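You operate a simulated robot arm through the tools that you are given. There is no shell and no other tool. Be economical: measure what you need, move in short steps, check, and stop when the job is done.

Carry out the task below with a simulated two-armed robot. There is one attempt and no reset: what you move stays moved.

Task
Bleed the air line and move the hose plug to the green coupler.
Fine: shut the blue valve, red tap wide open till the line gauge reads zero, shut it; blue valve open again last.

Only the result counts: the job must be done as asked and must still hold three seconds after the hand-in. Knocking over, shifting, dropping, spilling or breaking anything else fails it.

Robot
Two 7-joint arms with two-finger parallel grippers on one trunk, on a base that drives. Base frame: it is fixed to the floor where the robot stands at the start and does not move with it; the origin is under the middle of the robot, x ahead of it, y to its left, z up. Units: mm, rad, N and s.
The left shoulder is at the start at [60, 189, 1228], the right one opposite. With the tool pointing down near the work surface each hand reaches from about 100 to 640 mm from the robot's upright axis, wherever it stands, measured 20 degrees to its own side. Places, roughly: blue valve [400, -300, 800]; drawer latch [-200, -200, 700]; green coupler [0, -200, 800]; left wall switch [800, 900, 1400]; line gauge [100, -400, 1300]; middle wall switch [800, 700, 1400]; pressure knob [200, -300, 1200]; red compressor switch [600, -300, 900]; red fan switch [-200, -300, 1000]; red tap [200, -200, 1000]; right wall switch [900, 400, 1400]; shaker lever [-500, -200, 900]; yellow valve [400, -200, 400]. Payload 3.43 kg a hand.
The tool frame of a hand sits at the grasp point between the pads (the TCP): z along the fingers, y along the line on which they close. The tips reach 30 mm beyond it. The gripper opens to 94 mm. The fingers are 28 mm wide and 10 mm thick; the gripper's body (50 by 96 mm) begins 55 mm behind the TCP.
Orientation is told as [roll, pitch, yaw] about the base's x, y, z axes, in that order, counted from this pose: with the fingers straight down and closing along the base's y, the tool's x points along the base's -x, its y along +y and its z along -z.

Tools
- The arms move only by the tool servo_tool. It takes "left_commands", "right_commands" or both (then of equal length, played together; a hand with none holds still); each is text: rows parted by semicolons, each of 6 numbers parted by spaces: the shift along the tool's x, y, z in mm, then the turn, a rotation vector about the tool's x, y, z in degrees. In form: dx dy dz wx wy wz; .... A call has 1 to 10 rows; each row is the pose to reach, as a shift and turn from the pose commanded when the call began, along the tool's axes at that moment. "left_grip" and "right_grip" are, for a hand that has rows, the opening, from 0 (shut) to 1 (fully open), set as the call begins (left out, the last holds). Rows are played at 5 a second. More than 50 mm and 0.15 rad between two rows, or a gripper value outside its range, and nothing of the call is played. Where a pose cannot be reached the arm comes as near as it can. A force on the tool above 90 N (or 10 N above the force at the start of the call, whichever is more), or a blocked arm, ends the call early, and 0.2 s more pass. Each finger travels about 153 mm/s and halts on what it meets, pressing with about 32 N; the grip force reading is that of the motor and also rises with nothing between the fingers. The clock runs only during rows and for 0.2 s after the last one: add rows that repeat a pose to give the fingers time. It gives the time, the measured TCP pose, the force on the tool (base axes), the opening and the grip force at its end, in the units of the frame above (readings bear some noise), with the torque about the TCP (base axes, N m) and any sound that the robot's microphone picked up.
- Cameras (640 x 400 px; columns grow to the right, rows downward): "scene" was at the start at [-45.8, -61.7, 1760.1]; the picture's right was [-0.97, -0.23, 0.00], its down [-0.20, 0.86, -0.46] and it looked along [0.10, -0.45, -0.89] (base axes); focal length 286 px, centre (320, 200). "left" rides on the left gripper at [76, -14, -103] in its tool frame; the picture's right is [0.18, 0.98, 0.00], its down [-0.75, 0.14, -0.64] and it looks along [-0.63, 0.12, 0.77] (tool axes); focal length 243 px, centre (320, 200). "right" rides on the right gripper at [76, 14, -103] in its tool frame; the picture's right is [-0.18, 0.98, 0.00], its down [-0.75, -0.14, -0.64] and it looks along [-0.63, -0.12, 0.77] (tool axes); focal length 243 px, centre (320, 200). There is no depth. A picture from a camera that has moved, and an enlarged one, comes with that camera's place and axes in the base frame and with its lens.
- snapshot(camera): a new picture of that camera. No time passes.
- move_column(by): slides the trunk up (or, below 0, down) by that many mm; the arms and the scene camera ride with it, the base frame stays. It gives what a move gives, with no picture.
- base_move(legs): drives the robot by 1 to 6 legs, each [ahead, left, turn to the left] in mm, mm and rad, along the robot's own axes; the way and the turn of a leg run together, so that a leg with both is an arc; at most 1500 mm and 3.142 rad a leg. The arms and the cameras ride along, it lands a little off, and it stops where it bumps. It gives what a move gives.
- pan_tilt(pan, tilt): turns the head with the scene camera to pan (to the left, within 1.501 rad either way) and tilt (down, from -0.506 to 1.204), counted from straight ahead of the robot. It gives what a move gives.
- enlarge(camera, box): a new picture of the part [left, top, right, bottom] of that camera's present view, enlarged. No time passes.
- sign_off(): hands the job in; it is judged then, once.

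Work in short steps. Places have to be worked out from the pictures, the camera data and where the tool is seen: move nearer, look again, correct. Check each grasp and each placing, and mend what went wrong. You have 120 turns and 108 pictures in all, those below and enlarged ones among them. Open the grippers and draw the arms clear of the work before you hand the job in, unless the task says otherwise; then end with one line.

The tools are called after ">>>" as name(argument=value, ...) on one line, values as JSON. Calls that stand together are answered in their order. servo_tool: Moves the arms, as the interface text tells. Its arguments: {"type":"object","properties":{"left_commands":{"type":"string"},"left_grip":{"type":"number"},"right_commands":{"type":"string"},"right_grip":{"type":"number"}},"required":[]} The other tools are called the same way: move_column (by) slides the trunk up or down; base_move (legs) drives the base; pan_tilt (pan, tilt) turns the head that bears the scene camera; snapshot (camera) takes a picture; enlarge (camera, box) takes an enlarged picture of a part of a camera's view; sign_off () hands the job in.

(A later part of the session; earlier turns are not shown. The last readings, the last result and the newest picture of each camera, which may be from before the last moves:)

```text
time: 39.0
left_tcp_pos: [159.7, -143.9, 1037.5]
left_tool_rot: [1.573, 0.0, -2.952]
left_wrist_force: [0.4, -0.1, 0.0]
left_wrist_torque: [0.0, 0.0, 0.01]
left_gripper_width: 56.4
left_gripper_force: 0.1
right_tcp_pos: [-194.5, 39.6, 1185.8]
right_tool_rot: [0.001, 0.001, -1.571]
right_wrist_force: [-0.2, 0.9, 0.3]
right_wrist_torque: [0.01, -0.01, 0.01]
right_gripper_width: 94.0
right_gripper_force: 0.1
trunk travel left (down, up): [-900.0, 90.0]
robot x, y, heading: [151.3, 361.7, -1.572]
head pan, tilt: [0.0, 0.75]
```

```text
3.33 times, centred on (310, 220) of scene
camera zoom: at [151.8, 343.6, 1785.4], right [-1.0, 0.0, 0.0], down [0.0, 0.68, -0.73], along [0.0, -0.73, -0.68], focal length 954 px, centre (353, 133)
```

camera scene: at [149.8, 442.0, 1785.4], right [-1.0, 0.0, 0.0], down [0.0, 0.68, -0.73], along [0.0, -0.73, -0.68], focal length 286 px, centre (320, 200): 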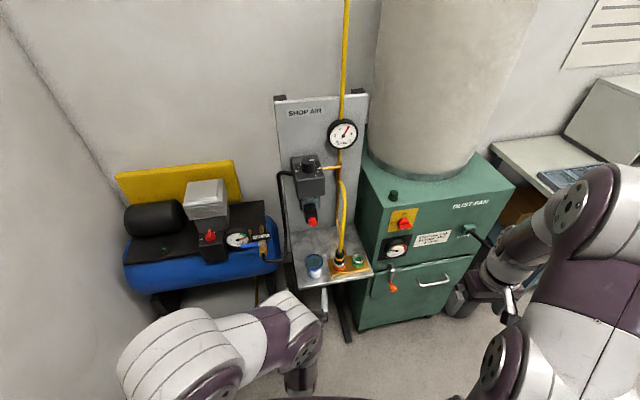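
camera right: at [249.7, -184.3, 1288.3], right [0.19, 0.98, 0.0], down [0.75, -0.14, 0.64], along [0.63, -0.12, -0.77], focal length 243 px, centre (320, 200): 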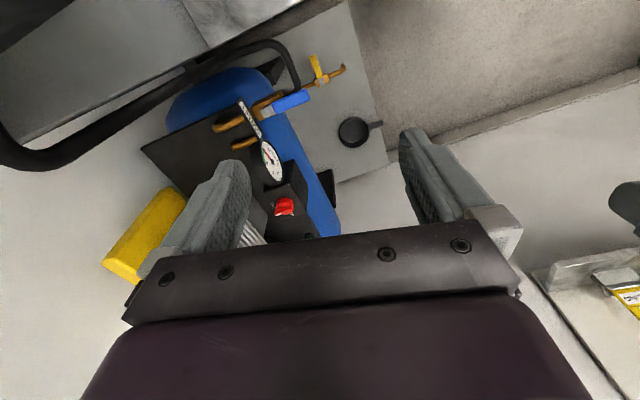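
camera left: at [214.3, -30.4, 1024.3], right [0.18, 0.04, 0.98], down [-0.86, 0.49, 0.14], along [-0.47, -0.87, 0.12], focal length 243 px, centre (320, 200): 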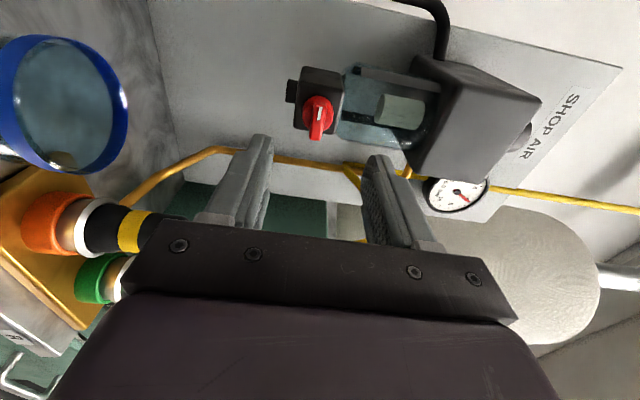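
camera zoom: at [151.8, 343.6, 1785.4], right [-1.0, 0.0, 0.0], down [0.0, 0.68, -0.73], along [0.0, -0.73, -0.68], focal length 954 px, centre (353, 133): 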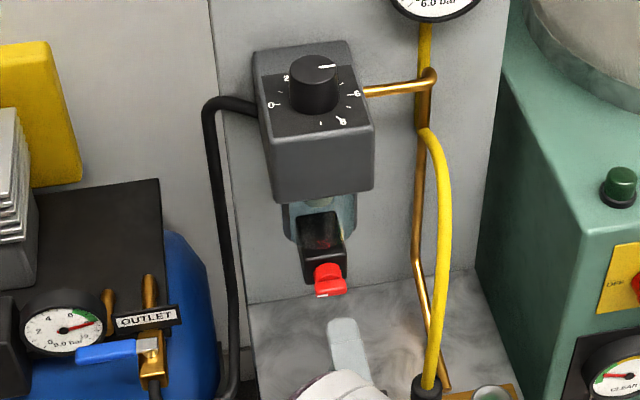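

The aim line passes right through the bar. I advance 76 mm with the fingers above and below it.

>>> servo_tool(left_commands="0 0 25 0 0 0; 0 0 50 0 0 0; 0 0 65 0 0 0; 0 0 76 0 0 0; 0 0 76 0 0 0")

>>> snapshot(camera="left")

>>> enlarge(camera="scene", box=[270, 180, 350, 260])

```text
time: 40.1
left_tcp_pos: [171.9, -221.9, 1038.2]
left_tool_rot: [1.572, -0.001, -2.952]
left_wrist_force: [-0.5, -0.2, 0.1]
left_wrist_torque: [-0.03, 0.0, 0.01]
left_gripper_width: 56.2
left_gripper_force: 0.0
right_tcp_pos: [-193.8, 39.5, 1186.1]
right_tool_rot: [0.0, -0.002, -1.571]
right_wrist_force: [0.6, -0.7, -0.2]
right_wrist_torque: [0.0, -0.02, 0.0]
right_gripper_width: 94.0
right_gripper_force: 0.0
trunk travel left (down, up): [-900.0, 90.0]
robot x, y, heading: [151.8, 366.2, -1.57]
head pan, tilt: [0.0, 0.75]
```

```text
70 pictures are left
camera left: at [227.1, -106.8, 1024.8], right [0.18, 0.04, 0.98], down [-0.86, 0.49, 0.14], along [-0.47, -0.87, 0.12], focal length 243 px, centre (320, 200)
```

left: 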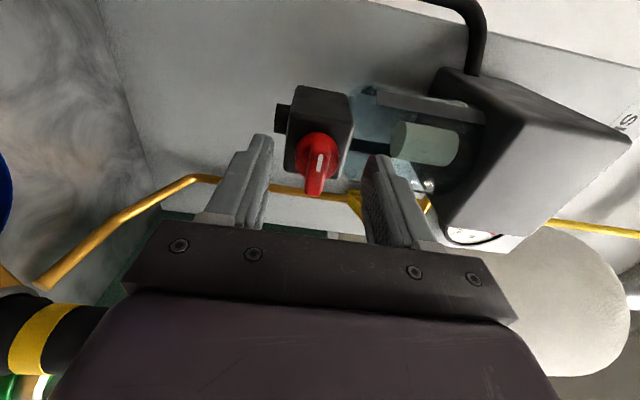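

```text
5.00 times, centred on (310, 220) of scene
camera zoom: at [151.8, 343.6, 1785.4], right [-1.0, 0.0, 0.0], down [0.0, 0.68, -0.73], along [0.0, -0.73, -0.68], focal length 1431 px, centre (370, 100)
```

zoom: 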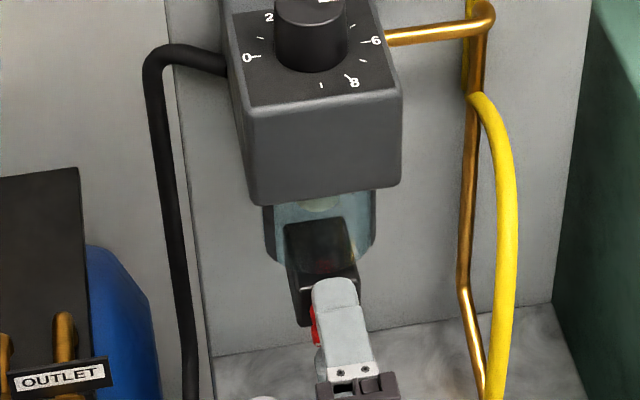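

The bar is centred between the fingers. I close on it.

>>> servo_tool(left_commands="0 0 3 0 0 0; 0 0 3 0 0 0; 0 0 3 0 0 0", left_grip=0)

>>> snapshot(camera="left")

```text
time: 41.0
left_tcp_pos: [171.6, -221.2, 1037.0]
left_tool_rot: [1.567, 0.003, -2.954]
left_wrist_force: [-6.1, 17.1, -18.2]
left_wrist_torque: [0.51, 0.1, -0.86]
left_gripper_width: 26.8
left_gripper_force: 44.7
right_tcp_pos: [-194.9, 39.6, 1184.5]
right_tool_rot: [-0.002, -0.001, -1.571]
right_wrist_force: [0.3, 0.1, 0.0]
right_wrist_torque: [0.02, 0.01, 0.04]
right_gripper_width: 94.0
right_gripper_force: 0.0
trunk travel left (down, up): [-900.0, 90.0]
robot x, y, heading: [153.3, 369.7, -1.574]
head pan, tilt: [0.0, 0.75]
```

```text
68 pictures are left
camera left: at [228.0, -107.1, 1023.7], right [0.18, 0.03, 0.98], down [-0.86, 0.49, 0.14], along [-0.48, -0.87, 0.11], focal length 243 px, centre (320, 200)
```

left: 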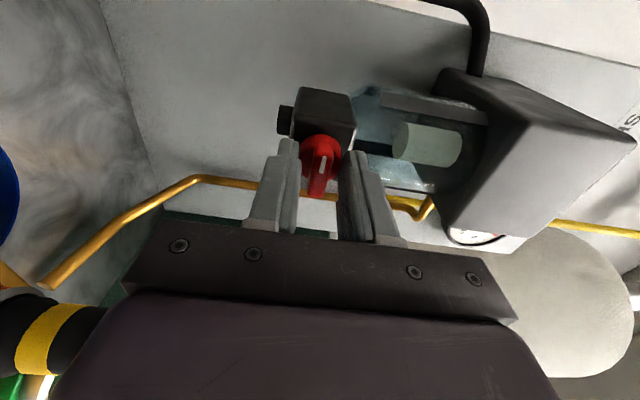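

The fingers stopped at 27 mm with a reaction of 17 N: the tips are on the knob's disc, not the bar. I open, back off 10 mm and close again.

>>> servo_tool(left_commands="0 0 0 0 0 0; 0 0 -13 0 0 0; 0 0 -13 0 0 0", left_grip=0.5)

>>> servo_tool(left_commands="0 0 0 0 0 0; 0 0 0 0 0 0; 0 0 0 0 0 0", left_grip=0)

>>> snapshot(camera="left")

```text
time: 41.8
left_tcp_pos: [169.5, -210.7, 1039.9]
left_tool_rot: [1.573, -0.001, -2.952]
left_wrist_force: [1.1, 0.0, 0.7]
left_wrist_torque: [0.01, -0.05, 0.03]
left_gripper_width: 47.1
left_gripper_force: 0.0
right_tcp_pos: [-194.4, 38.7, 1185.2]
right_tool_rot: [0.001, 0.001, -1.57]
right_wrist_force: [-0.2, 0.0, -0.3]
right_wrist_torque: [0.0, -0.01, 0.01]
right_gripper_width: 93.6
right_gripper_force: 0.1
trunk travel left (down, up): [-900.0, 90.0]
robot x, y, heading: [152.7, 363.8, -1.573]
head pan, tilt: [0.0, 0.75]
```

```text
time: 42.5
left_tcp_pos: [169.5, -210.5, 1037.7]
left_tool_rot: [1.57, 0.001, -2.951]
left_wrist_force: [0.2, 5.7, -16.5]
left_wrist_torque: [0.36, 0.04, 0.09]
left_gripper_width: 10.8
left_gripper_force: 43.9
right_tcp_pos: [-194.3, 38.2, 1185.1]
right_tool_rot: [0.0, 0.001, -1.569]
right_wrist_force: [-0.5, 0.7, 0.7]
right_wrist_torque: [-0.01, 0.01, 0.0]
right_gripper_width: 93.9
right_gripper_force: 0.1
trunk travel left (down, up): [-900.0, 90.0]
robot x, y, heading: [149.7, 362.5, -1.564]
head pan, tilt: [0.0, 0.75]
```

```text
67 pictures are left
camera left: at [225.6, -95.8, 1023.6], right [0.18, 0.03, 0.98], down [-0.86, 0.49, 0.14], along [-0.47, -0.87, 0.11], focal length 243 px, centre (320, 200)
```

left: 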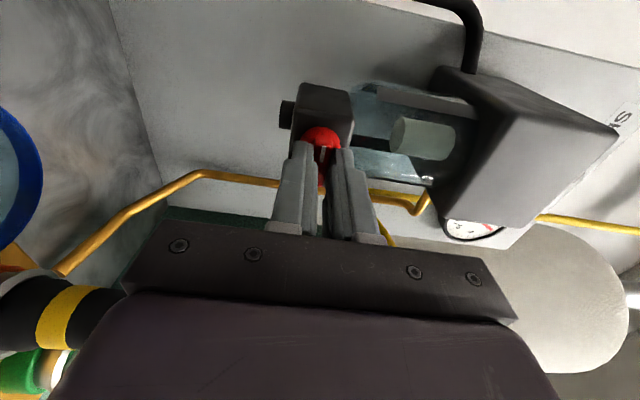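

The bar is gripped (10.8 mm). I correct the height by about -3 mm and try a small turn counter-clockwise (as seen from the front).

>>> servo_tool(left_commands="0 -3 0 0 0 0; 0 -3 0 0 0 -8; 0 -3 0 0 0 -16; 0 -3 0 0 0 -16")

>>> enlarge(camera="left", box=[240, 60, 520, 260])

```text
time: 43.5
left_tcp_pos: [170.5, -209.7, 1036.9]
left_tool_rot: [1.576, -0.282, -2.951]
left_wrist_force: [2.4, 1.9, 0.0]
left_wrist_torque: [0.24, -1.44, 0.29]
left_gripper_width: 18.0
left_gripper_force: 45.2
right_tcp_pos: [-193.5, 39.4, 1185.5]
right_tool_rot: [0.0, 0.001, -1.572]
right_wrist_force: [0.6, 0.4, 0.2]
right_wrist_torque: [0.01, 0.01, -0.01]
right_gripper_width: 93.9
right_gripper_force: 0.1
trunk travel left (down, up): [-900.0, 90.0]
robot x, y, heading: [154.5, 365.4, -1.57]
head pan, tilt: [0.0, 0.75]
```

```text
2.00 times, centred on (380, 160) of left
camera zoom: at [219.4, -97.3, 1001.5], right [0.44, 0.09, 0.89], down [-0.79, 0.5, 0.34], along [-0.42, -0.86, 0.29], focal length 485 px, centre (200, 280)
```

zoom: 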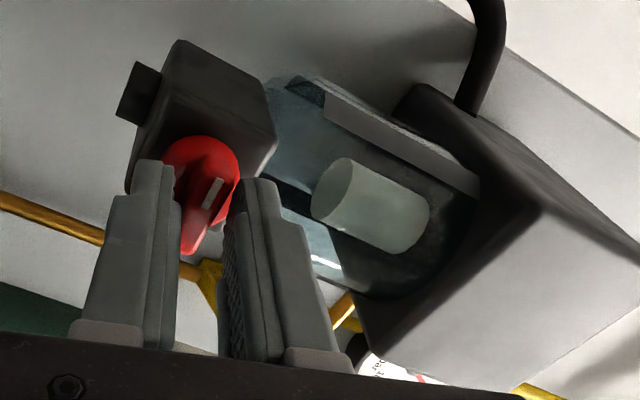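

It resists in that sense (the shut stop), so opening is the other way. I turn back and go clockwise.

>>> servo_tool(left_commands="0 0 0 0 0 8; 0 0 0 0 0 16; 0 0 0 0 0 24; 0 0 0 0 0 32; 0 0 0 0 0 36; 0 0 0 0 0 36")

>>> snapshot(camera="left")

```text
time: 45.0
left_tcp_pos: [171.3, -210.4, 1038.2]
left_tool_rot: [1.579, 0.346, -2.948]
left_wrist_force: [7.0, -10.1, 23.9]
left_wrist_torque: [-0.06, 0.06, -0.62]
left_gripper_width: 10.8
left_gripper_force: 45.0
right_tcp_pos: [-193.4, 40.5, 1185.8]
right_tool_rot: [-0.001, -0.001, -1.569]
right_wrist_force: [0.5, 0.3, 0.6]
right_wrist_torque: [0.0, -0.01, 0.03]
right_gripper_width: 94.2
right_gripper_force: 0.0
trunk travel left (down, up): [-900.0, 90.0]
robot x, y, heading: [151.8, 364.6, -1.571]
head pan, tilt: [0.0, 0.75]
```

```text
65 pictures are left
camera left: at [227.4, -95.5, 1049.7], right [-0.16, -0.02, 0.99], down [-0.86, 0.49, -0.13], along [-0.48, -0.87, -0.1], focal length 243 px, centre (320, 200)
```

left: 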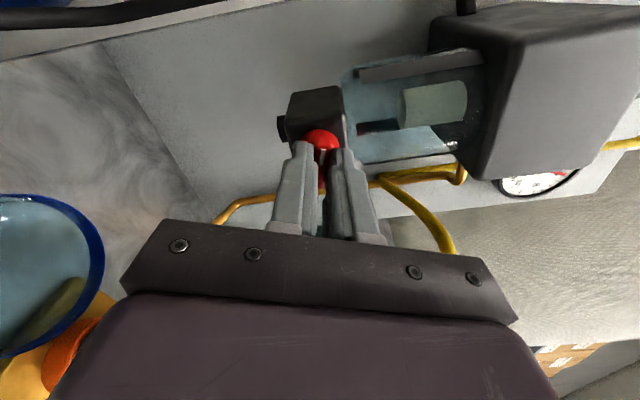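

It turns freely in this sense. I continue through 90°, nudging the centre up 2 mm.

>>> servo_tool(left_commands="0 2 0 0 0 8; 0 2 0 0 0 16; 0 2 0 0 0 24; 0 2 0 0 0 32; 0 2 0 0 0 40; 0 2 0 0 0 48; 0 2 0 0 0 56; 0 2 0 0 0 63; 0 2 0 0 0 70; 0 2 0 0 0 70")

>>> snapshot(camera="left")

>>> enlarge(camera="scene", box=[270, 110, 390, 260])

```text
time: 47.1
left_tcp_pos: [206.8, -144.9, 1040.9]
left_tool_rot: [-3.062, 1.57, -1.298]
left_wrist_force: [-0.7, -1.0, -1.2]
left_wrist_torque: [-0.03, 0.02, -0.01]
left_gripper_width: 0.3
left_gripper_force: 32.6
left hand out of reach, approached as far as the arm can: row 8, 9, 10
right_tcp_pos: [-192.9, 39.0, 1186.2]
right_tool_rot: [0.0, -0.001, -1.571]
right_wrist_force: [0.9, 0.7, 0.4]
right_wrist_torque: [0.01, -0.02, 0.03]
right_gripper_width: 94.2
right_gripper_force: 0.1
trunk travel left (down, up): [-900.0, 90.0]
robot x, y, heading: [154.6, 367.8, -1.571]
head pan, tilt: [0.0, 0.75]
```

```text
64 pictures are left
camera left: at [200.6, -42.1, 1116.8], right [-0.96, -0.19, 0.18], down [-0.26, 0.6, -0.76], along [0.03, -0.78, -0.63], focal length 243 px, centre (320, 200)
```

left: 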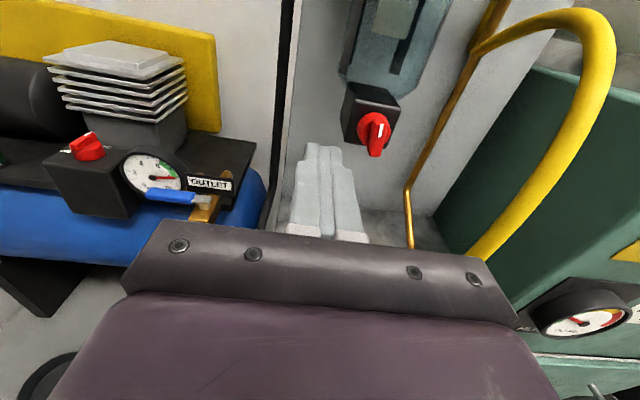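

```text
2.67 times, centred on (330, 185) of scene
camera zoom: at [153.0, 344.9, 1785.4], right [-1.0, 0.0, 0.0], down [0.0, 0.68, -0.73], along [0.0, -0.73, -0.68], focal length 763 px, centre (293, 240)
```

zoom: 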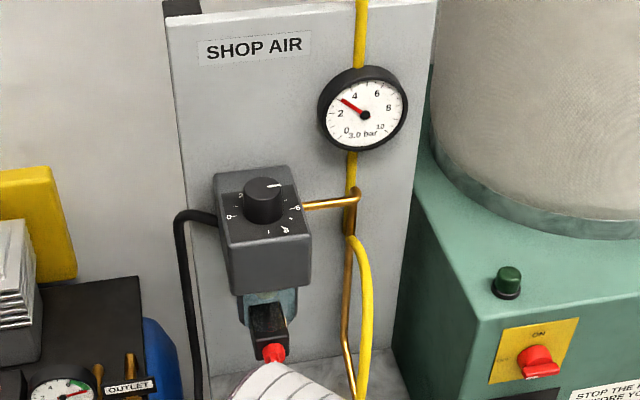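

The hand ran out of reach and slipped off, harmlessly; the tap is open and the line is down to 3.0 bar. I check the tap's angle.

>>> enlarge(camera="left", box=[320, 70, 440, 170])

```text
4.00 times, centred on (380, 120) of left
camera zoom: at [200.6, -42.1, 1116.8], right [-0.96, -0.19, 0.18], down [-0.26, 0.6, -0.76], along [0.03, -0.78, -0.63], focal length 970 px, centre (80, 520)
```

zoom: 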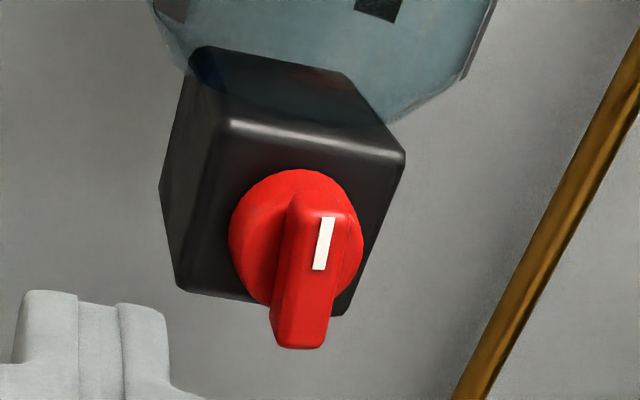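

The bar is perhaps 10° short of its end. I back off and drive so that the left arm is less cramped, then regrip the now upright bar to push it to its stop.

>>> base_move(legs=[[-80, 0, 0], [0, -150, 0]])

>>> servo_tool(left_commands="0 0 0 0 0 0; 0 0 0 0 0 0", left_grip=0.5)

>>> snapshot(camera="left")

>>> snapshot(camera="scene")

```text
time: 49.2
left_tcp_pos: [57.9, -66.3, 1040.0]
left_tool_rot: [1.98, 1.566, -2.544]
left_wrist_force: [-0.1, -0.1, 0.1]
left_wrist_torque: [0.0, -0.03, -0.03]
left_gripper_width: 0.0
left_gripper_force: 33.3
right_tcp_pos: [-341.2, 120.1, 1186.5]
right_tool_rot: [-0.001, 0.0, -1.573]
right_wrist_force: [-0.1, -0.3, 0.1]
right_wrist_torque: [0.02, 0.02, 0.03]
right_gripper_width: 93.9
right_gripper_force: 0.1
trunk travel left (down, up): [-900.0, 90.0]
robot x, y, heading: [3.3, 446.0, -1.573]
head pan, tilt: [0.0, 0.75]
```

```text
time: 49.8
left_tcp_pos: [54.5, -66.4, 1039.9]
left_tool_rot: [2.503, 1.569, -2.019]
left_wrist_force: [0.0, -0.3, 0.6]
left_wrist_torque: [0.0, 0.0, -0.04]
left_gripper_width: 46.9
left_gripper_force: 0.0
right_tcp_pos: [-341.7, 119.9, 1185.3]
right_tool_rot: [0.001, -0.001, -1.573]
right_wrist_force: [-0.5, 0.4, 0.0]
right_wrist_torque: [0.01, -0.02, 0.0]
right_gripper_width: 94.1
right_gripper_force: 0.1
trunk travel left (down, up): [-900.0, 90.0]
robot x, y, heading: [1.9, 448.8, -1.571]
head pan, tilt: [0.0, 0.75]
```

```text
61 pictures are left
camera left: at [50.7, 36.7, 1116.7], right [-0.96, -0.19, 0.19], down [-0.26, 0.6, -0.75], along [0.03, -0.78, -0.63], focal length 243 px, centre (320, 200)
```

left: 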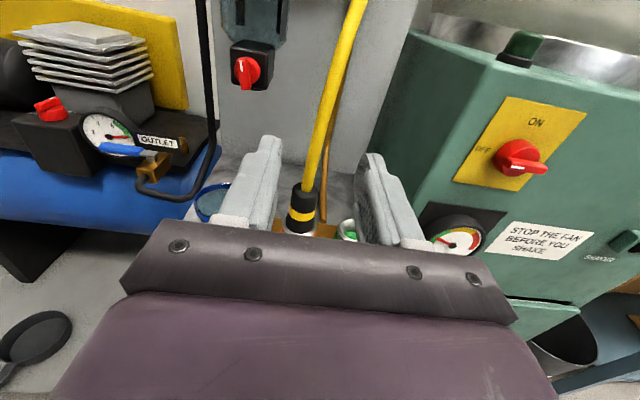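

```text
60 pictures are left
camera scene: at [3.7, 423.7, 1785.4], right [-1.0, 0.0, 0.0], down [0.0, 0.68, -0.73], along [0.0, -0.73, -0.68], focal length 286 px, centre (320, 200)
```

scene: 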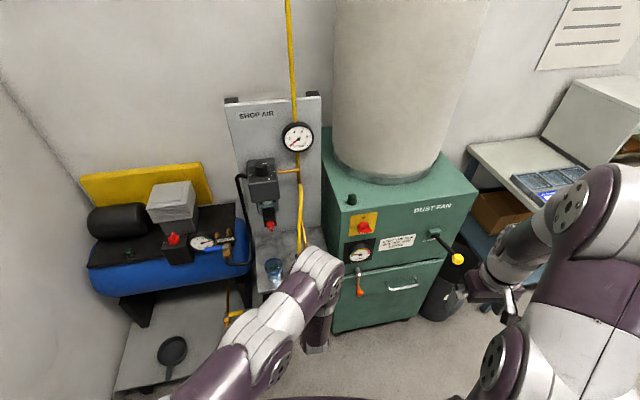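

The gauge is falling toward zero. I bring the left hand to a standoff in front of the tap with this upright grip.

>>> servo_tool(left_commands="0 -30 0 0 0 0; 0 -60 0 0 0 0; 0 -85 20 0 0 0; 0 -85 60 0 0 0; -1 -85 104 0 0 0; -1 -85 104 0 0 0")

>>> snapshot(camera="left")

>>> enlarge(camera="scene", box=[210, 110, 330, 210])

```text
time: 51.2
left_tcp_pos: [150.6, -86.1, 1040.9]
left_tool_rot: [2.332, 1.569, -2.189]
left_wrist_force: [0.9, 0.2, 0.0]
left_wrist_torque: [0.03, -0.05, -0.01]
left_gripper_width: 47.1
left_gripper_force: 0.0
left hand out of reach, approached as far as the arm can: row 4, 5, 6
right_tcp_pos: [-342.4, 120.2, 1186.6]
right_tool_rot: [-0.001, 0.001, -1.573]
right_wrist_force: [0.6, 0.5, 0.4]
right_wrist_torque: [0.02, 0.0, 0.01]
right_gripper_width: 94.1
right_gripper_force: 0.0
trunk travel left (down, up): [-900.0, 90.0]
robot x, y, heading: [3.7, 444.5, -1.57]
head pan, tilt: [0.0, 0.75]
```

```text
59 pictures are left
camera left: at [143.7, 18.5, 1116.9], right [-0.96, -0.19, 0.19], down [-0.26, 0.6, -0.75], along [0.03, -0.78, -0.63], focal length 243 px, centre (320, 200)
```

left: 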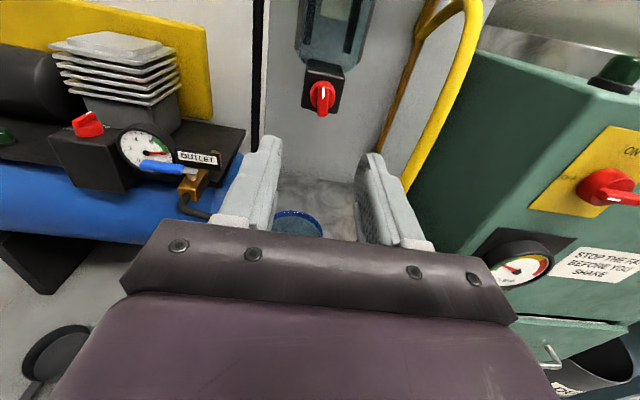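

```text
4.00 times, centred on (270, 160) of scene
camera zoom: at [3.2, 423.8, 1785.4], right [-1.0, 0.0, 0.0], down [0.0, 0.68, -0.73], along [0.0, -0.73, -0.68], focal length 1145 px, centre (520, 360)
```

zoom: 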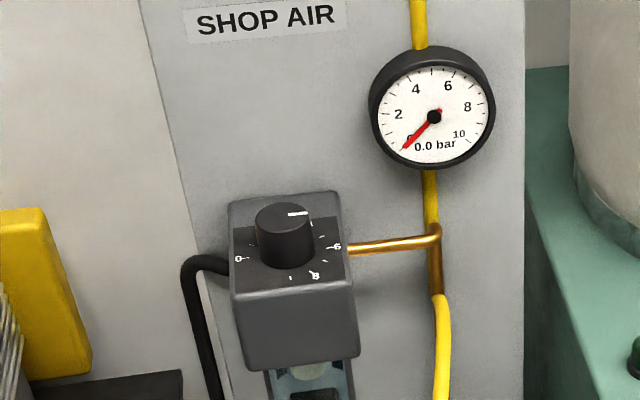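

The line gauge reads 0.0. To be sure the tap is wide open I bring the hand on by driving the base (the arm is at its reach in this roll).

>>> base_move(legs=[[85, 15, 0]])

>>> snapshot(camera="left")

```text
time: 52.3
left_tcp_pos: [163.2, -165.5, 1041.6]
left_tool_rot: [2.667, 1.568, -1.859]
left_wrist_force: [0.7, -0.1, 0.8]
left_wrist_torque: [0.05, 0.0, 0.02]
left_gripper_width: 47.1
left_gripper_force: 0.0
right_tcp_pos: [-328.7, 37.0, 1186.0]
right_tool_rot: [-0.002, -0.002, -1.573]
right_wrist_force: [-0.6, -0.3, -0.2]
right_wrist_torque: [0.02, 0.0, 0.02]
right_gripper_width: 94.2
right_gripper_force: 0.0
trunk travel left (down, up): [-900.0, 90.0]
robot x, y, heading: [20.3, 359.8, -1.571]
head pan, tilt: [0.0, 0.75]
```

```text
57 pictures are left
camera left: at [157.6, -64.5, 1117.7], right [-0.97, -0.18, 0.19], down [-0.26, 0.6, -0.76], along [0.03, -0.78, -0.63], focal length 243 px, centre (320, 200)
```

left: 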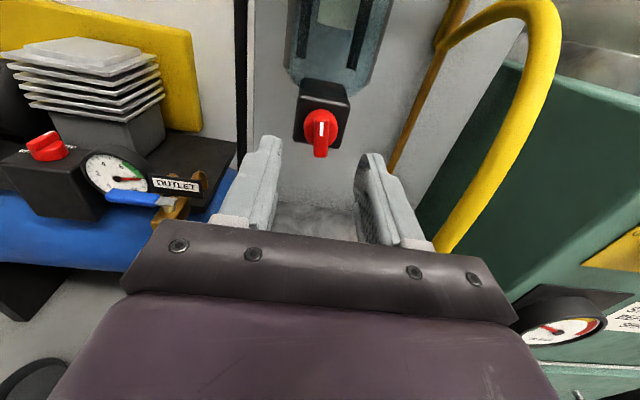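

The bar is centred between the fingers. Forward 45 mm more.

>>> base_move(legs=[[45, 6, 0]])

>>> snapshot(camera="left")

```text
time: 53.2
left_tcp_pos: [168.2, -209.3, 1043.6]
left_tool_rot: [2.874, 1.564, -1.651]
left_wrist_force: [-0.6, 0.5, 0.8]
left_wrist_torque: [0.01, 0.0, -0.02]
left_gripper_width: 46.6
left_gripper_force: 0.0
right_tcp_pos: [-323.8, -3.4, 1186.8]
right_tool_rot: [-0.001, -0.006, -1.575]
right_wrist_force: [0.4, 0.4, -0.3]
right_wrist_torque: [-0.05, -0.02, 0.03]
right_gripper_width: 94.1
right_gripper_force: 0.0
trunk travel left (down, up): [-900.0, 90.0]
robot x, y, heading: [24.1, 319.4, -1.576]
head pan, tilt: [0.0, 0.75]
```

```text
56 pictures are left
camera left: at [162.2, -105.4, 1119.4], right [-0.97, -0.18, 0.19], down [-0.26, 0.6, -0.76], along [0.03, -0.78, -0.63], focal length 243 px, centre (320, 200)
```

left: 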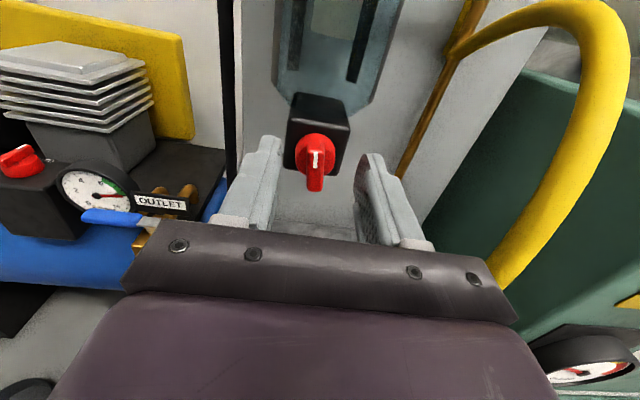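

I close on the upright bar.

>>> servo_tool(left_commands="-3 0 0 0 0 0; -3 0 0 0 0 0; -3 0 0 0 0 0", left_grip=0)

>>> enlarge(camera="left", box=[220, 60, 420, 260])

```text
time: 54.0
left_tcp_pos: [170.5, -213.8, 1037.9]
left_tool_rot: [2.265, 1.565, -2.26]
left_wrist_force: [13.5, -7.8, 9.8]
left_wrist_torque: [-0.1, -0.01, 0.88]
left_gripper_width: 11.0
left_gripper_force: 45.0
right_tcp_pos: [-320.8, -7.7, 1186.4]
right_tool_rot: [-0.001, 0.002, -1.574]
right_wrist_force: [-0.9, -1.1, -0.9]
right_wrist_torque: [-0.01, 0.01, -0.01]
right_gripper_width: 94.0
right_gripper_force: 0.0
trunk travel left (down, up): [-900.0, 90.0]
robot x, y, heading: [24.8, 315.8, -1.576]
head pan, tilt: [0.0, 0.75]
```

```text
2.00 times, centred on (320, 160) of left
camera zoom: at [165.1, -111.2, 1114.0], right [-0.96, -0.18, 0.19], down [-0.26, 0.6, -0.76], along [0.03, -0.78, -0.63], focal length 485 px, centre (320, 280)
```

zoom: 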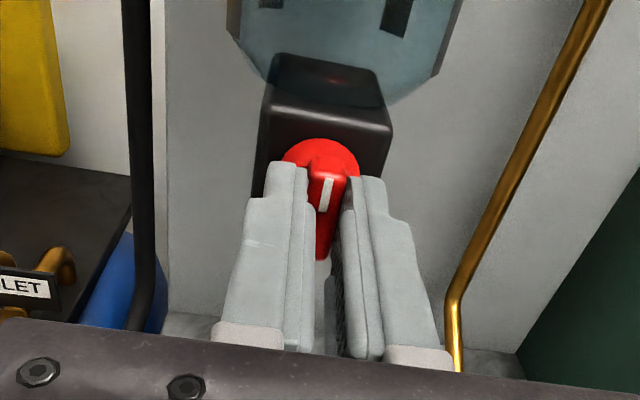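

Gripped and aligned. I try a few more degrees clockwise to feel the stop.

>>> servo_tool(left_commands="0 0 0 0 0 4; 0 0 0 0 0 8; 0 0 0 0 0 8")

>>> enlarge(camera="left", box=[220, 60, 420, 260])

```text
time: 54.8
left_tcp_pos: [160.5, -162.0, 1039.1]
left_tool_rot: [-1.558, 1.436, 0.201]
left_wrist_force: [0.2, -0.9, -0.5]
left_wrist_torque: [0.02, -0.01, -0.01]
left_gripper_width: 0.2
left_gripper_force: 32.7
left hand out of reach, approached as far as the arm can: row 1, 2, 3
right_tcp_pos: [-322.4, -12.1, 1185.0]
right_tool_rot: [-0.002, 0.004, -1.574]
right_wrist_force: [0.5, 0.0, 1.1]
right_wrist_torque: [0.04, -0.01, -0.04]
right_gripper_width: 94.1
right_gripper_force: 0.0
trunk travel left (down, up): [-900.0, 90.0]
robot x, y, heading: [23.6, 316.6, -1.573]
head pan, tilt: [0.0, 0.75]
```

```text
2.00 times, centred on (320, 160) of left
camera zoom: at [144.5, -61.2, 1117.4], right [-0.98, -0.19, 0.05], down [-0.16, 0.62, -0.76], along [0.11, -0.76, -0.64], focal length 485 px, centre (320, 280)
```

zoom: 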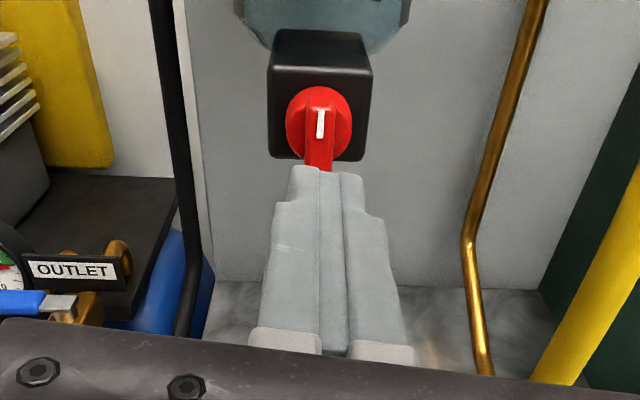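

The bar is now square with the tap body: wide open, and the line is at zero. The hand came off because of its reach; I open and roll back 8° at a standoff to see where it stands.

>>> servo_tool(left_commands="0 0 -10 0 0 -4; 0 0 -10 0 0 -8; 0 0 -10 0 0 -8", left_grip=0.5)

>>> snapshot(camera="left")

```text
time: 55.6
left_tcp_pos: [158.1, -147.6, 1040.0]
left_tool_rot: [2.331, 1.568, -2.195]
left_wrist_force: [-0.3, 0.8, -0.4]
left_wrist_torque: [-0.01, 0.0, 0.01]
left_gripper_width: 47.1
left_gripper_force: 0.1
right_tcp_pos: [-323.0, -8.6, 1185.2]
right_tool_rot: [-0.001, 0.0, -1.576]
right_wrist_force: [0.6, -0.1, -0.7]
right_wrist_torque: [-0.03, -0.01, 0.01]
right_gripper_width: 94.1
right_gripper_force: 0.0
trunk travel left (down, up): [-900.0, 90.0]
robot x, y, heading: [23.4, 321.7, -1.581]
head pan, tilt: [0.0, 0.75]
```

```text
53 pictures are left
camera left: at [152.8, -44.9, 1116.9], right [-0.97, -0.18, 0.19], down [-0.26, 0.6, -0.75], along [0.03, -0.78, -0.63], focal length 243 px, centre (320, 200)
```

left: 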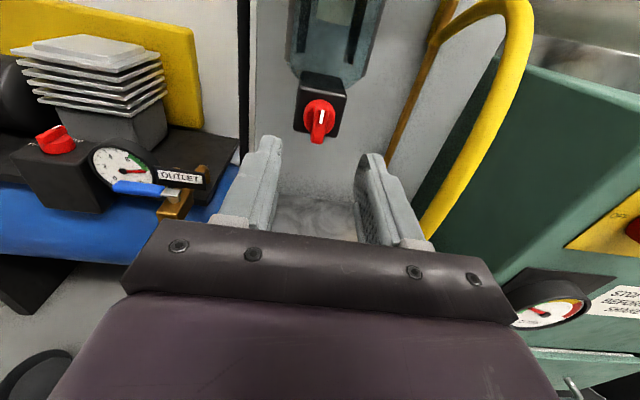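

The pose is re-anchored. I advance again 64 mm and close on the bar.

>>> servo_tool(left_commands="-1 0 25 0 0 -2; -1 0 50 0 0 -2; -1 0 64 0 0 -2; -1 0 64 0 0 -2")

>>> servo_tool(left_commands="0 0 0 0 0 0; 0 0 0 0 0 0; 0 0 0 0 0 0", left_grip=0)

>>> snapshot(camera="left")

```text
time: 56.6
left_tcp_pos: [170.6, -211.6, 1041.3]
left_tool_rot: [1.615, 1.534, -2.908]
left_wrist_force: [0.4, 0.0, -0.6]
left_wrist_torque: [0.01, -0.01, 0.01]
left_gripper_width: 47.1
left_gripper_force: 0.2
right_tcp_pos: [-322.4, -9.1, 1185.4]
right_tool_rot: [0.001, 0.001, -1.572]
right_wrist_force: [0.5, 0.3, -0.3]
right_wrist_torque: [0.0, 0.02, -0.01]
right_gripper_width: 94.1
right_gripper_force: 0.2
trunk travel left (down, up): [-900.0, 90.0]
robot x, y, heading: [22.8, 317.3, -1.568]
head pan, tilt: [0.0, 0.75]
```

```text
time: 57.4
left_tcp_pos: [170.6, -209.6, 1041.0]
left_tool_rot: [1.638, 1.535, -2.888]
left_wrist_force: [-4.0, -1.0, 2.7]
left_wrist_torque: [0.02, 0.01, 0.25]
left_gripper_width: 11.3
left_gripper_force: 44.7
right_tcp_pos: [-324.7, -9.1, 1184.5]
right_tool_rot: [0.001, -0.001, -1.573]
right_wrist_force: [0.4, 0.0, 0.2]
right_wrist_torque: [-0.01, -0.01, 0.01]
right_gripper_width: 94.0
right_gripper_force: 0.0
trunk travel left (down, up): [-900.0, 90.0]
robot x, y, heading: [25.6, 316.7, -1.575]
head pan, tilt: [0.0, 0.75]
```

```text
52 pictures are left
camera left: at [167.2, -107.2, 1116.6], right [-0.96, -0.18, 0.22], down [-0.28, 0.6, -0.75], along [0.0, -0.78, -0.62], focal length 243 px, centre (320, 200)
```

left: 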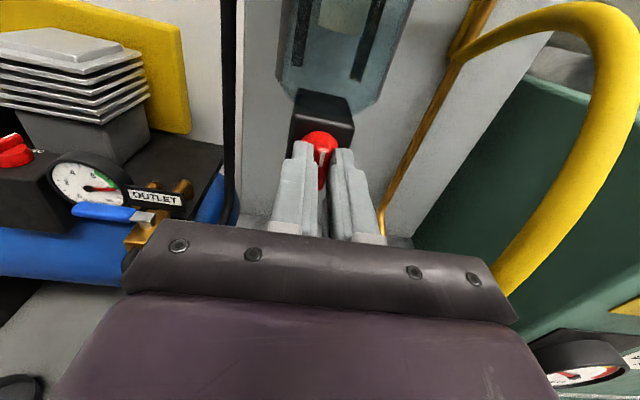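

Gripped (11.3 mm). I turn counter-clockwise back toward shut.

>>> servo_tool(left_commands="-2 0 0 0 0 -8.4; -2 0 0 0 0 -16.8; -2 0 0 0 0 -25; -2 0 0 0 0 -33; -2 0 0 0 0 -41; -2 0 0 0 0 -49; -2 0 0 0 0 -57; -2 0 0 0 0 -65; -2 0 0 0 0 -73; -2 0 0 0 0 -81")

>>> servo_tool(left_commands="0 0 0 0 0 -5; 0 0 0 0 0 -10; 0 0 0 0 0 -12; 0 0 0 0 0 -12")

>>> enlarge(camera="left", box=[220, 60, 420, 260])

```text
time: 59.6
left_tcp_pos: [170.7, -209.9, 1037.0]
left_tool_rot: [1.572, 0.117, -2.953]
left_wrist_force: [14.5, -6.9, 21.8]
left_wrist_torque: [-0.65, -0.07, 1.45]
left_gripper_width: 10.9
left_gripper_force: 44.5
right_tcp_pos: [-320.5, -7.4, 1186.6]
right_tool_rot: [-0.002, -0.001, -1.575]
right_wrist_force: [0.2, 0.6, -0.3]
right_wrist_torque: [-0.01, 0.01, 0.0]
right_gripper_width: 94.2
right_gripper_force: 0.0
trunk travel left (down, up): [-900.0, 90.0]
robot x, y, heading: [23.9, 314.9, -1.571]
head pan, tilt: [0.0, 0.75]
```

```text
time: 60.6
left_tcp_pos: [171.2, -209.3, 1036.7]
left_tool_rot: [1.57, -0.092, -2.955]
left_wrist_force: [14.3, -0.2, 13.4]
left_wrist_torque: [-0.1, -1.26, 0.72]
left_gripper_width: 12.6
left_gripper_force: 45.4
right_tcp_pos: [-320.9, -7.2, 1186.4]
right_tool_rot: [-0.001, -0.002, -1.574]
right_wrist_force: [-1.1, -0.2, 0.3]
right_wrist_torque: [0.02, 0.0, -0.01]
right_gripper_width: 93.8
right_gripper_force: 0.1
trunk travel left (down, up): [-900.0, 90.0]
robot x, y, heading: [26.4, 317.5, -1.575]
head pan, tilt: [0.0, 0.75]
```

```text
2.00 times, centred on (320, 160) of left
camera zoom: at [225.7, -95.5, 1016.1], right [0.27, 0.05, 0.96], down [-0.84, 0.49, 0.21], along [-0.46, -0.87, 0.18], focal length 485 px, centre (320, 280)
```

zoom: 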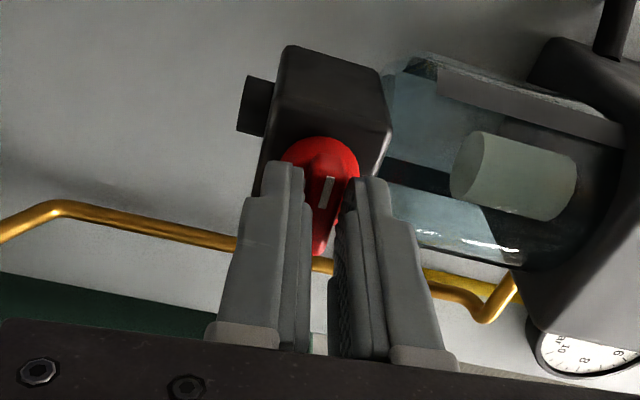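

The tap is back at its shut stop (torque rises, grip slips). I open and retreat straight back.

>>> servo_tool(left_commands="0 0 0 0 0 0; 0 0 0 0 0 0; 0 0 -40 0 0 0; 0 0 -80 0 0 0; 0 0 -120 0 0 0", left_grip=0.6)

>>> enlarge(camera="left", box=[220, 60, 420, 260])

>>> snapshot(camera="scene")

```text
time: 61.8
left_tcp_pos: [145.6, -93.4, 1036.9]
left_tool_rot: [1.575, -0.09, -2.954]
left_wrist_force: [-0.2, 0.3, 0.0]
left_wrist_torque: [0.01, 0.02, 0.03]
left_gripper_width: 56.2
left_gripper_force: 0.1
right_tcp_pos: [-323.6, -8.2, 1186.3]
right_tool_rot: [-0.001, -0.002, -1.575]
right_wrist_force: [-0.2, -0.1, 0.4]
right_wrist_torque: [-0.01, 0.01, -0.04]
right_gripper_width: 93.8
right_gripper_force: 0.0
trunk travel left (down, up): [-900.0, 90.0]
robot x, y, heading: [23.7, 314.5, -1.578]
head pan, tilt: [0.0, 0.75]
```

```text
2.00 times, centred on (320, 160) of left
camera zoom: at [199.3, 20.1, 1015.5], right [0.27, 0.05, 0.96], down [-0.84, 0.49, 0.21], along [-0.46, -0.87, 0.18], focal length 485 px, centre (320, 280)
```

zoom: 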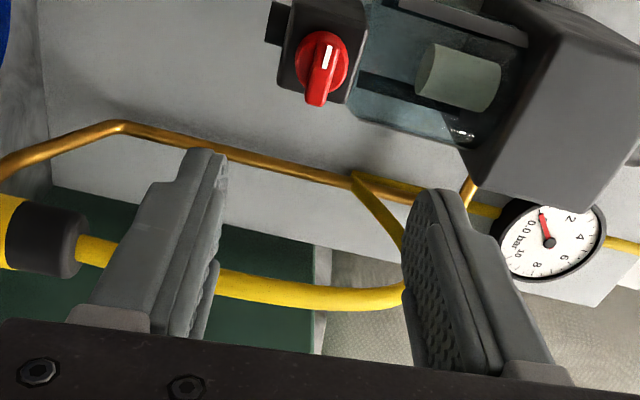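

```text
49 pictures are left
camera scene: at [23.0, 296.6, 1785.4], right [-1.0, 0.0, 0.0], down [0.0, 0.68, -0.73], along [0.0, -0.73, -0.68], focal length 286 px, centre (320, 200)
```

scene: 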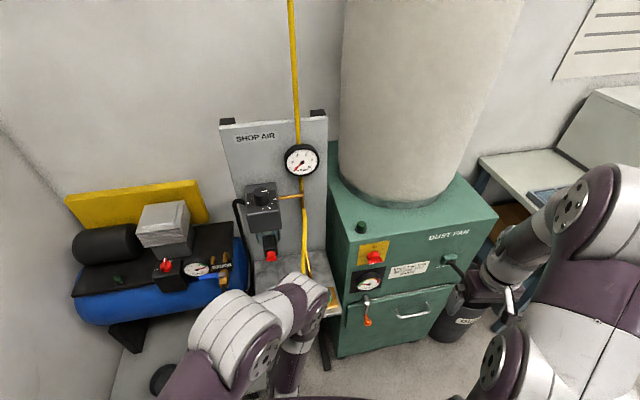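

The tap is shut and the gauge reads 0.0. Next is the plug; I pull the left arm away to its side to free the view.

>>> servo_tool(left_commands="30 0 -35 0 0 0; 60 0 -70 0 0 0; 90 0 -105 0 0 0; 130 0 -130 0 0 0; 170 0 -130 0 0 0; 210 0 -130 0 0 0; 250 0 -130 0 0 0")

>>> snapshot(camera="scene")

>>> enlarge(camera="scene", box=[240, 240, 360, 330])

```text
time: 62.8
left_tcp_pos: [264.0, 26.7, 1013.0]
left_tool_rot: [1.6, -0.27, -2.584]
left_wrist_force: [0.1, 0.3, 0.2]
left_wrist_torque: [-0.02, 0.01, 0.03]
left_gripper_width: 56.5
left_gripper_force: 0.0
left hand out of reach, approached as far as the arm can: row 4
right_tcp_pos: [-324.0, -8.1, 1185.8]
right_tool_rot: [-0.002, -0.001, -1.574]
right_wrist_force: [0.8, 0.9, 0.3]
right_wrist_torque: [0.0, 0.0, 0.02]
right_gripper_width: 94.1
right_gripper_force: 0.1
trunk travel left (down, up): [-900.0, 90.0]
robot x, y, heading: [23.4, 316.9, -1.572]
head pan, tilt: [0.0, 0.75]
stopped in row 4 (left hand): the arm was blocked; the commanded pose is now the measured one
```

```text
48 pictures are left
camera scene: at [24.0, 295.1, 1785.4], right [-1.0, 0.0, 0.0], down [0.0, 0.68, -0.73], along [0.0, -0.73, -0.68], focal length 286 px, centre (320, 200)
```

scene: 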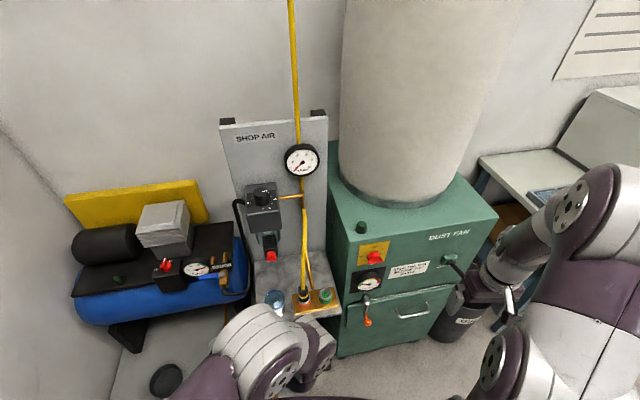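

```text
4.44 times, centred on (300, 285) of scene
camera zoom: at [24.0, 295.1, 1785.4], right [-1.0, 0.0, 0.0], down [0.0, 0.68, -0.73], along [0.0, -0.73, -0.68], focal length 1272 px, centre (409, -178)
```

zoom: 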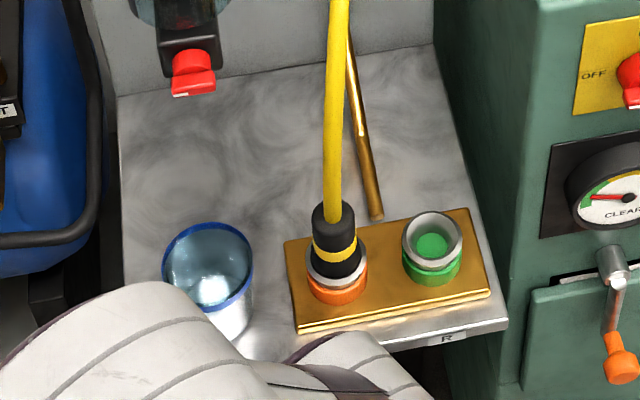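

The left arm was stopped by its own limits. I move it outward to +x, and bring the right hand in above the couplers for a close look.

>>> servo_tool(left_commands="30 0 18 0 0 0; 60 0 36 0 0 0; 90 0 55 0 0 0; 125 0 78 0 0 0")

>>> servo_tool(right_commands="-8 40 0 0 0 0; -16 80 0 0 0 0; -24 120 0 0 0 0; -32 160 0 0 0 0; -40 200 20 0 0 0; -50 240 40 0 0 0; -60 270 60 0 0 0; -70 300 80 0 0 0; -80 310 100 0 0 0")

>>> snapshot(camera="right")

>>> snapshot(camera="scene")

```text
time: 63.8
left_tcp_pos: [412.9, 27.6, 980.9]
left_tool_rot: [1.602, -0.272, -2.586]
left_wrist_force: [0.8, 0.0, -0.3]
left_wrist_torque: [0.0, -0.03, -0.03]
left_gripper_width: 56.3
left_gripper_force: 0.0
left hand out of reach, approached as far as the arm can: row 2, 3
right_tcp_pos: [-318.9, -6.2, 1187.9]
right_tool_rot: [-0.005, 0.0, -1.576]
right_wrist_force: [0.6, 0.9, 0.0]
right_wrist_torque: [-0.03, 0.07, 0.03]
right_gripper_width: 94.0
right_gripper_force: 0.0
trunk travel left (down, up): [-900.0, 90.0]
robot x, y, heading: [25.0, 317.6, -1.578]
head pan, tilt: [0.0, 0.75]
```

```text
time: 65.8
left_tcp_pos: [409.7, 25.9, 982.5]
left_tool_rot: [1.599, -0.269, -2.584]
left_wrist_force: [1.3, 0.5, -0.3]
left_wrist_torque: [0.01, -0.05, 0.0]
left_gripper_width: 56.2
left_gripper_force: 0.0
right_tcp_pos: [-14.0, -92.7, 1084.7]
right_tool_rot: [0.0, -0.001, -1.575]
right_wrist_force: [0.8, 0.2, 0.4]
right_wrist_torque: [0.04, 0.01, 0.01]
right_gripper_width: 94.0
right_gripper_force: 0.0
trunk travel left (down, up): [-900.0, 90.0]
robot x, y, heading: [23.2, 318.0, -1.571]
head pan, tilt: [0.0, 0.75]
```

```text
46 pictures are left
camera right: at [0.1, -16.7, 1188.4], right [0.98, -0.19, 0.0], down [-0.14, -0.75, 0.64], along [-0.12, -0.63, -0.77], focal length 243 px, centre (320, 200)
```

right: 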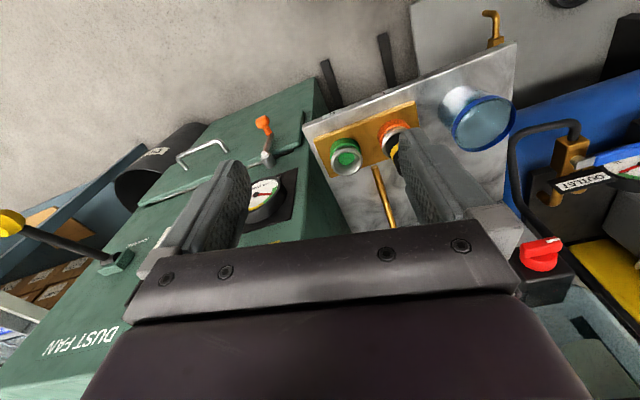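

```text
45 pictures are left
camera scene: at [23.5, 293.7, 1785.4], right [-1.0, 0.0, 0.0], down [0.0, 0.68, -0.73], along [0.0, -0.73, -0.68], focal length 286 px, centre (320, 200)
```

scene: 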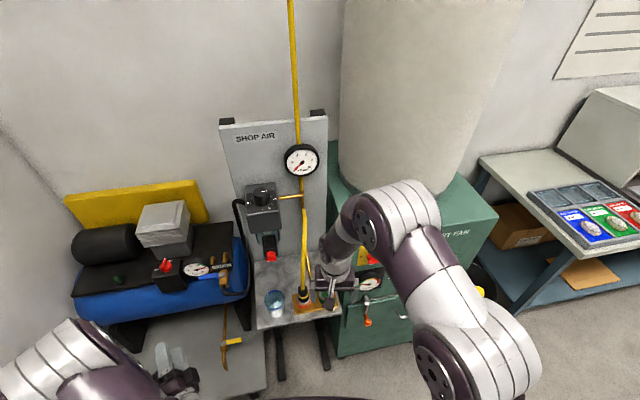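

The right hand sees both couplers, but the depth is poorly conditioned. I lower the hand and draw it back for a different angle.

>>> servo_tool(right_commands="20 10 40 0 0 0; 40 20 80 0 0 0; 60 20 110 0 0 0; 60 20 130 0 0 0; 60 20 130 0 0 0")

>>> snapshot(camera="right")

>>> enlarge(camera="right", box=[310, 70, 470, 170])

```text
time: 67.0
left_tcp_pos: [410.9, 26.2, 981.3]
left_tool_rot: [1.6, -0.27, -2.585]
left_wrist_force: [-0.5, 0.6, -0.3]
left_wrist_torque: [-0.02, 0.02, 0.01]
left_gripper_width: 56.5
left_gripper_force: 0.0
right_tcp_pos: [6.0, -29.0, 954.0]
right_tool_rot: [0.0, -0.002, -1.576]
right_wrist_force: [-0.2, 0.3, -0.8]
right_wrist_torque: [-0.01, -0.04, 0.01]
right_gripper_width: 94.0
right_gripper_force: 0.1
trunk travel left (down, up): [-900.0, 90.0]
robot x, y, heading: [22.6, 315.9, -1.573]
head pan, tilt: [0.0, 0.75]
```

```text
44 pictures are left
camera right: at [20.3, 45.4, 1057.6], right [0.98, -0.19, 0.0], down [-0.14, -0.75, 0.64], along [-0.12, -0.63, -0.77], focal length 243 px, centre (320, 200)
```

right: 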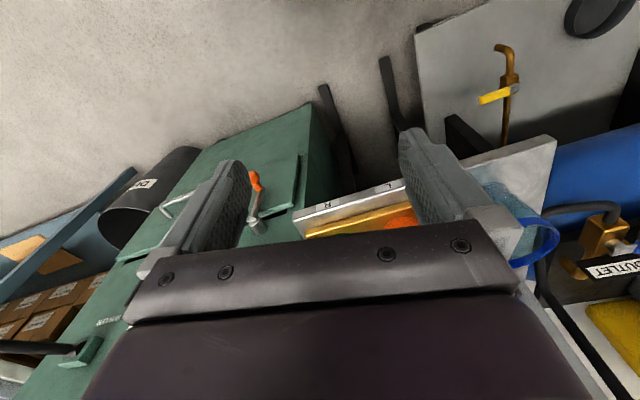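

```text
4.00 times, centred on (390, 120) of right
camera zoom: at [20.3, 45.4, 1057.6], right [0.98, -0.19, 0.0], down [-0.14, -0.75, 0.64], along [-0.12, -0.63, -0.77], focal length 970 px, centre (40, 520)
```

zoom: 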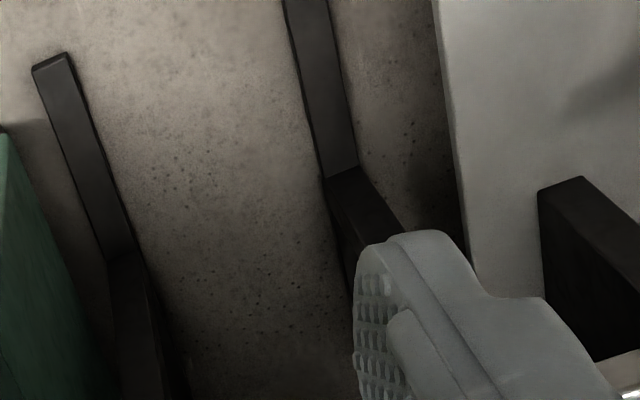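

Too low; the gripper hides them. I raise 60 mm.

>>> servo_tool(right_commands="0 0 -30 0 0 0; -20 -20 -60 0 0 0; -20 -20 -60 0 0 0")

>>> enlarge(camera="right", box=[260, 100, 460, 240])

```text
time: 67.8
left_tcp_pos: [410.0, 27.4, 980.8]
left_tool_rot: [1.6, -0.268, -2.586]
left_wrist_force: [0.4, -0.2, -0.4]
left_wrist_torque: [0.01, 0.01, -0.02]
left_gripper_width: 56.5
left_gripper_force: 0.1
right_tcp_pos: [-15.2, -47.9, 1013.8]
right_tool_rot: [-0.003, 0.001, -1.574]
right_wrist_force: [0.3, 0.7, 0.3]
right_wrist_torque: [-0.02, -0.03, -0.01]
right_gripper_width: 94.1
right_gripper_force: 0.1
trunk travel left (down, up): [-900.0, 90.0]
robot x, y, heading: [22.5, 317.3, -1.574]
head pan, tilt: [0.0, 0.75]
```

```text
2.86 times, centred on (360, 170) of right
camera zoom: at [-1.9, 26.5, 1118.0], right [0.98, -0.19, 0.0], down [-0.14, -0.75, 0.64], along [-0.12, -0.63, -0.77], focal length 693 px, centre (206, 286)
```

zoom: 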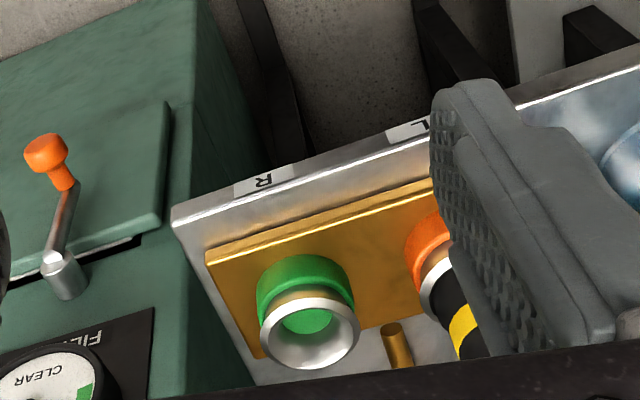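

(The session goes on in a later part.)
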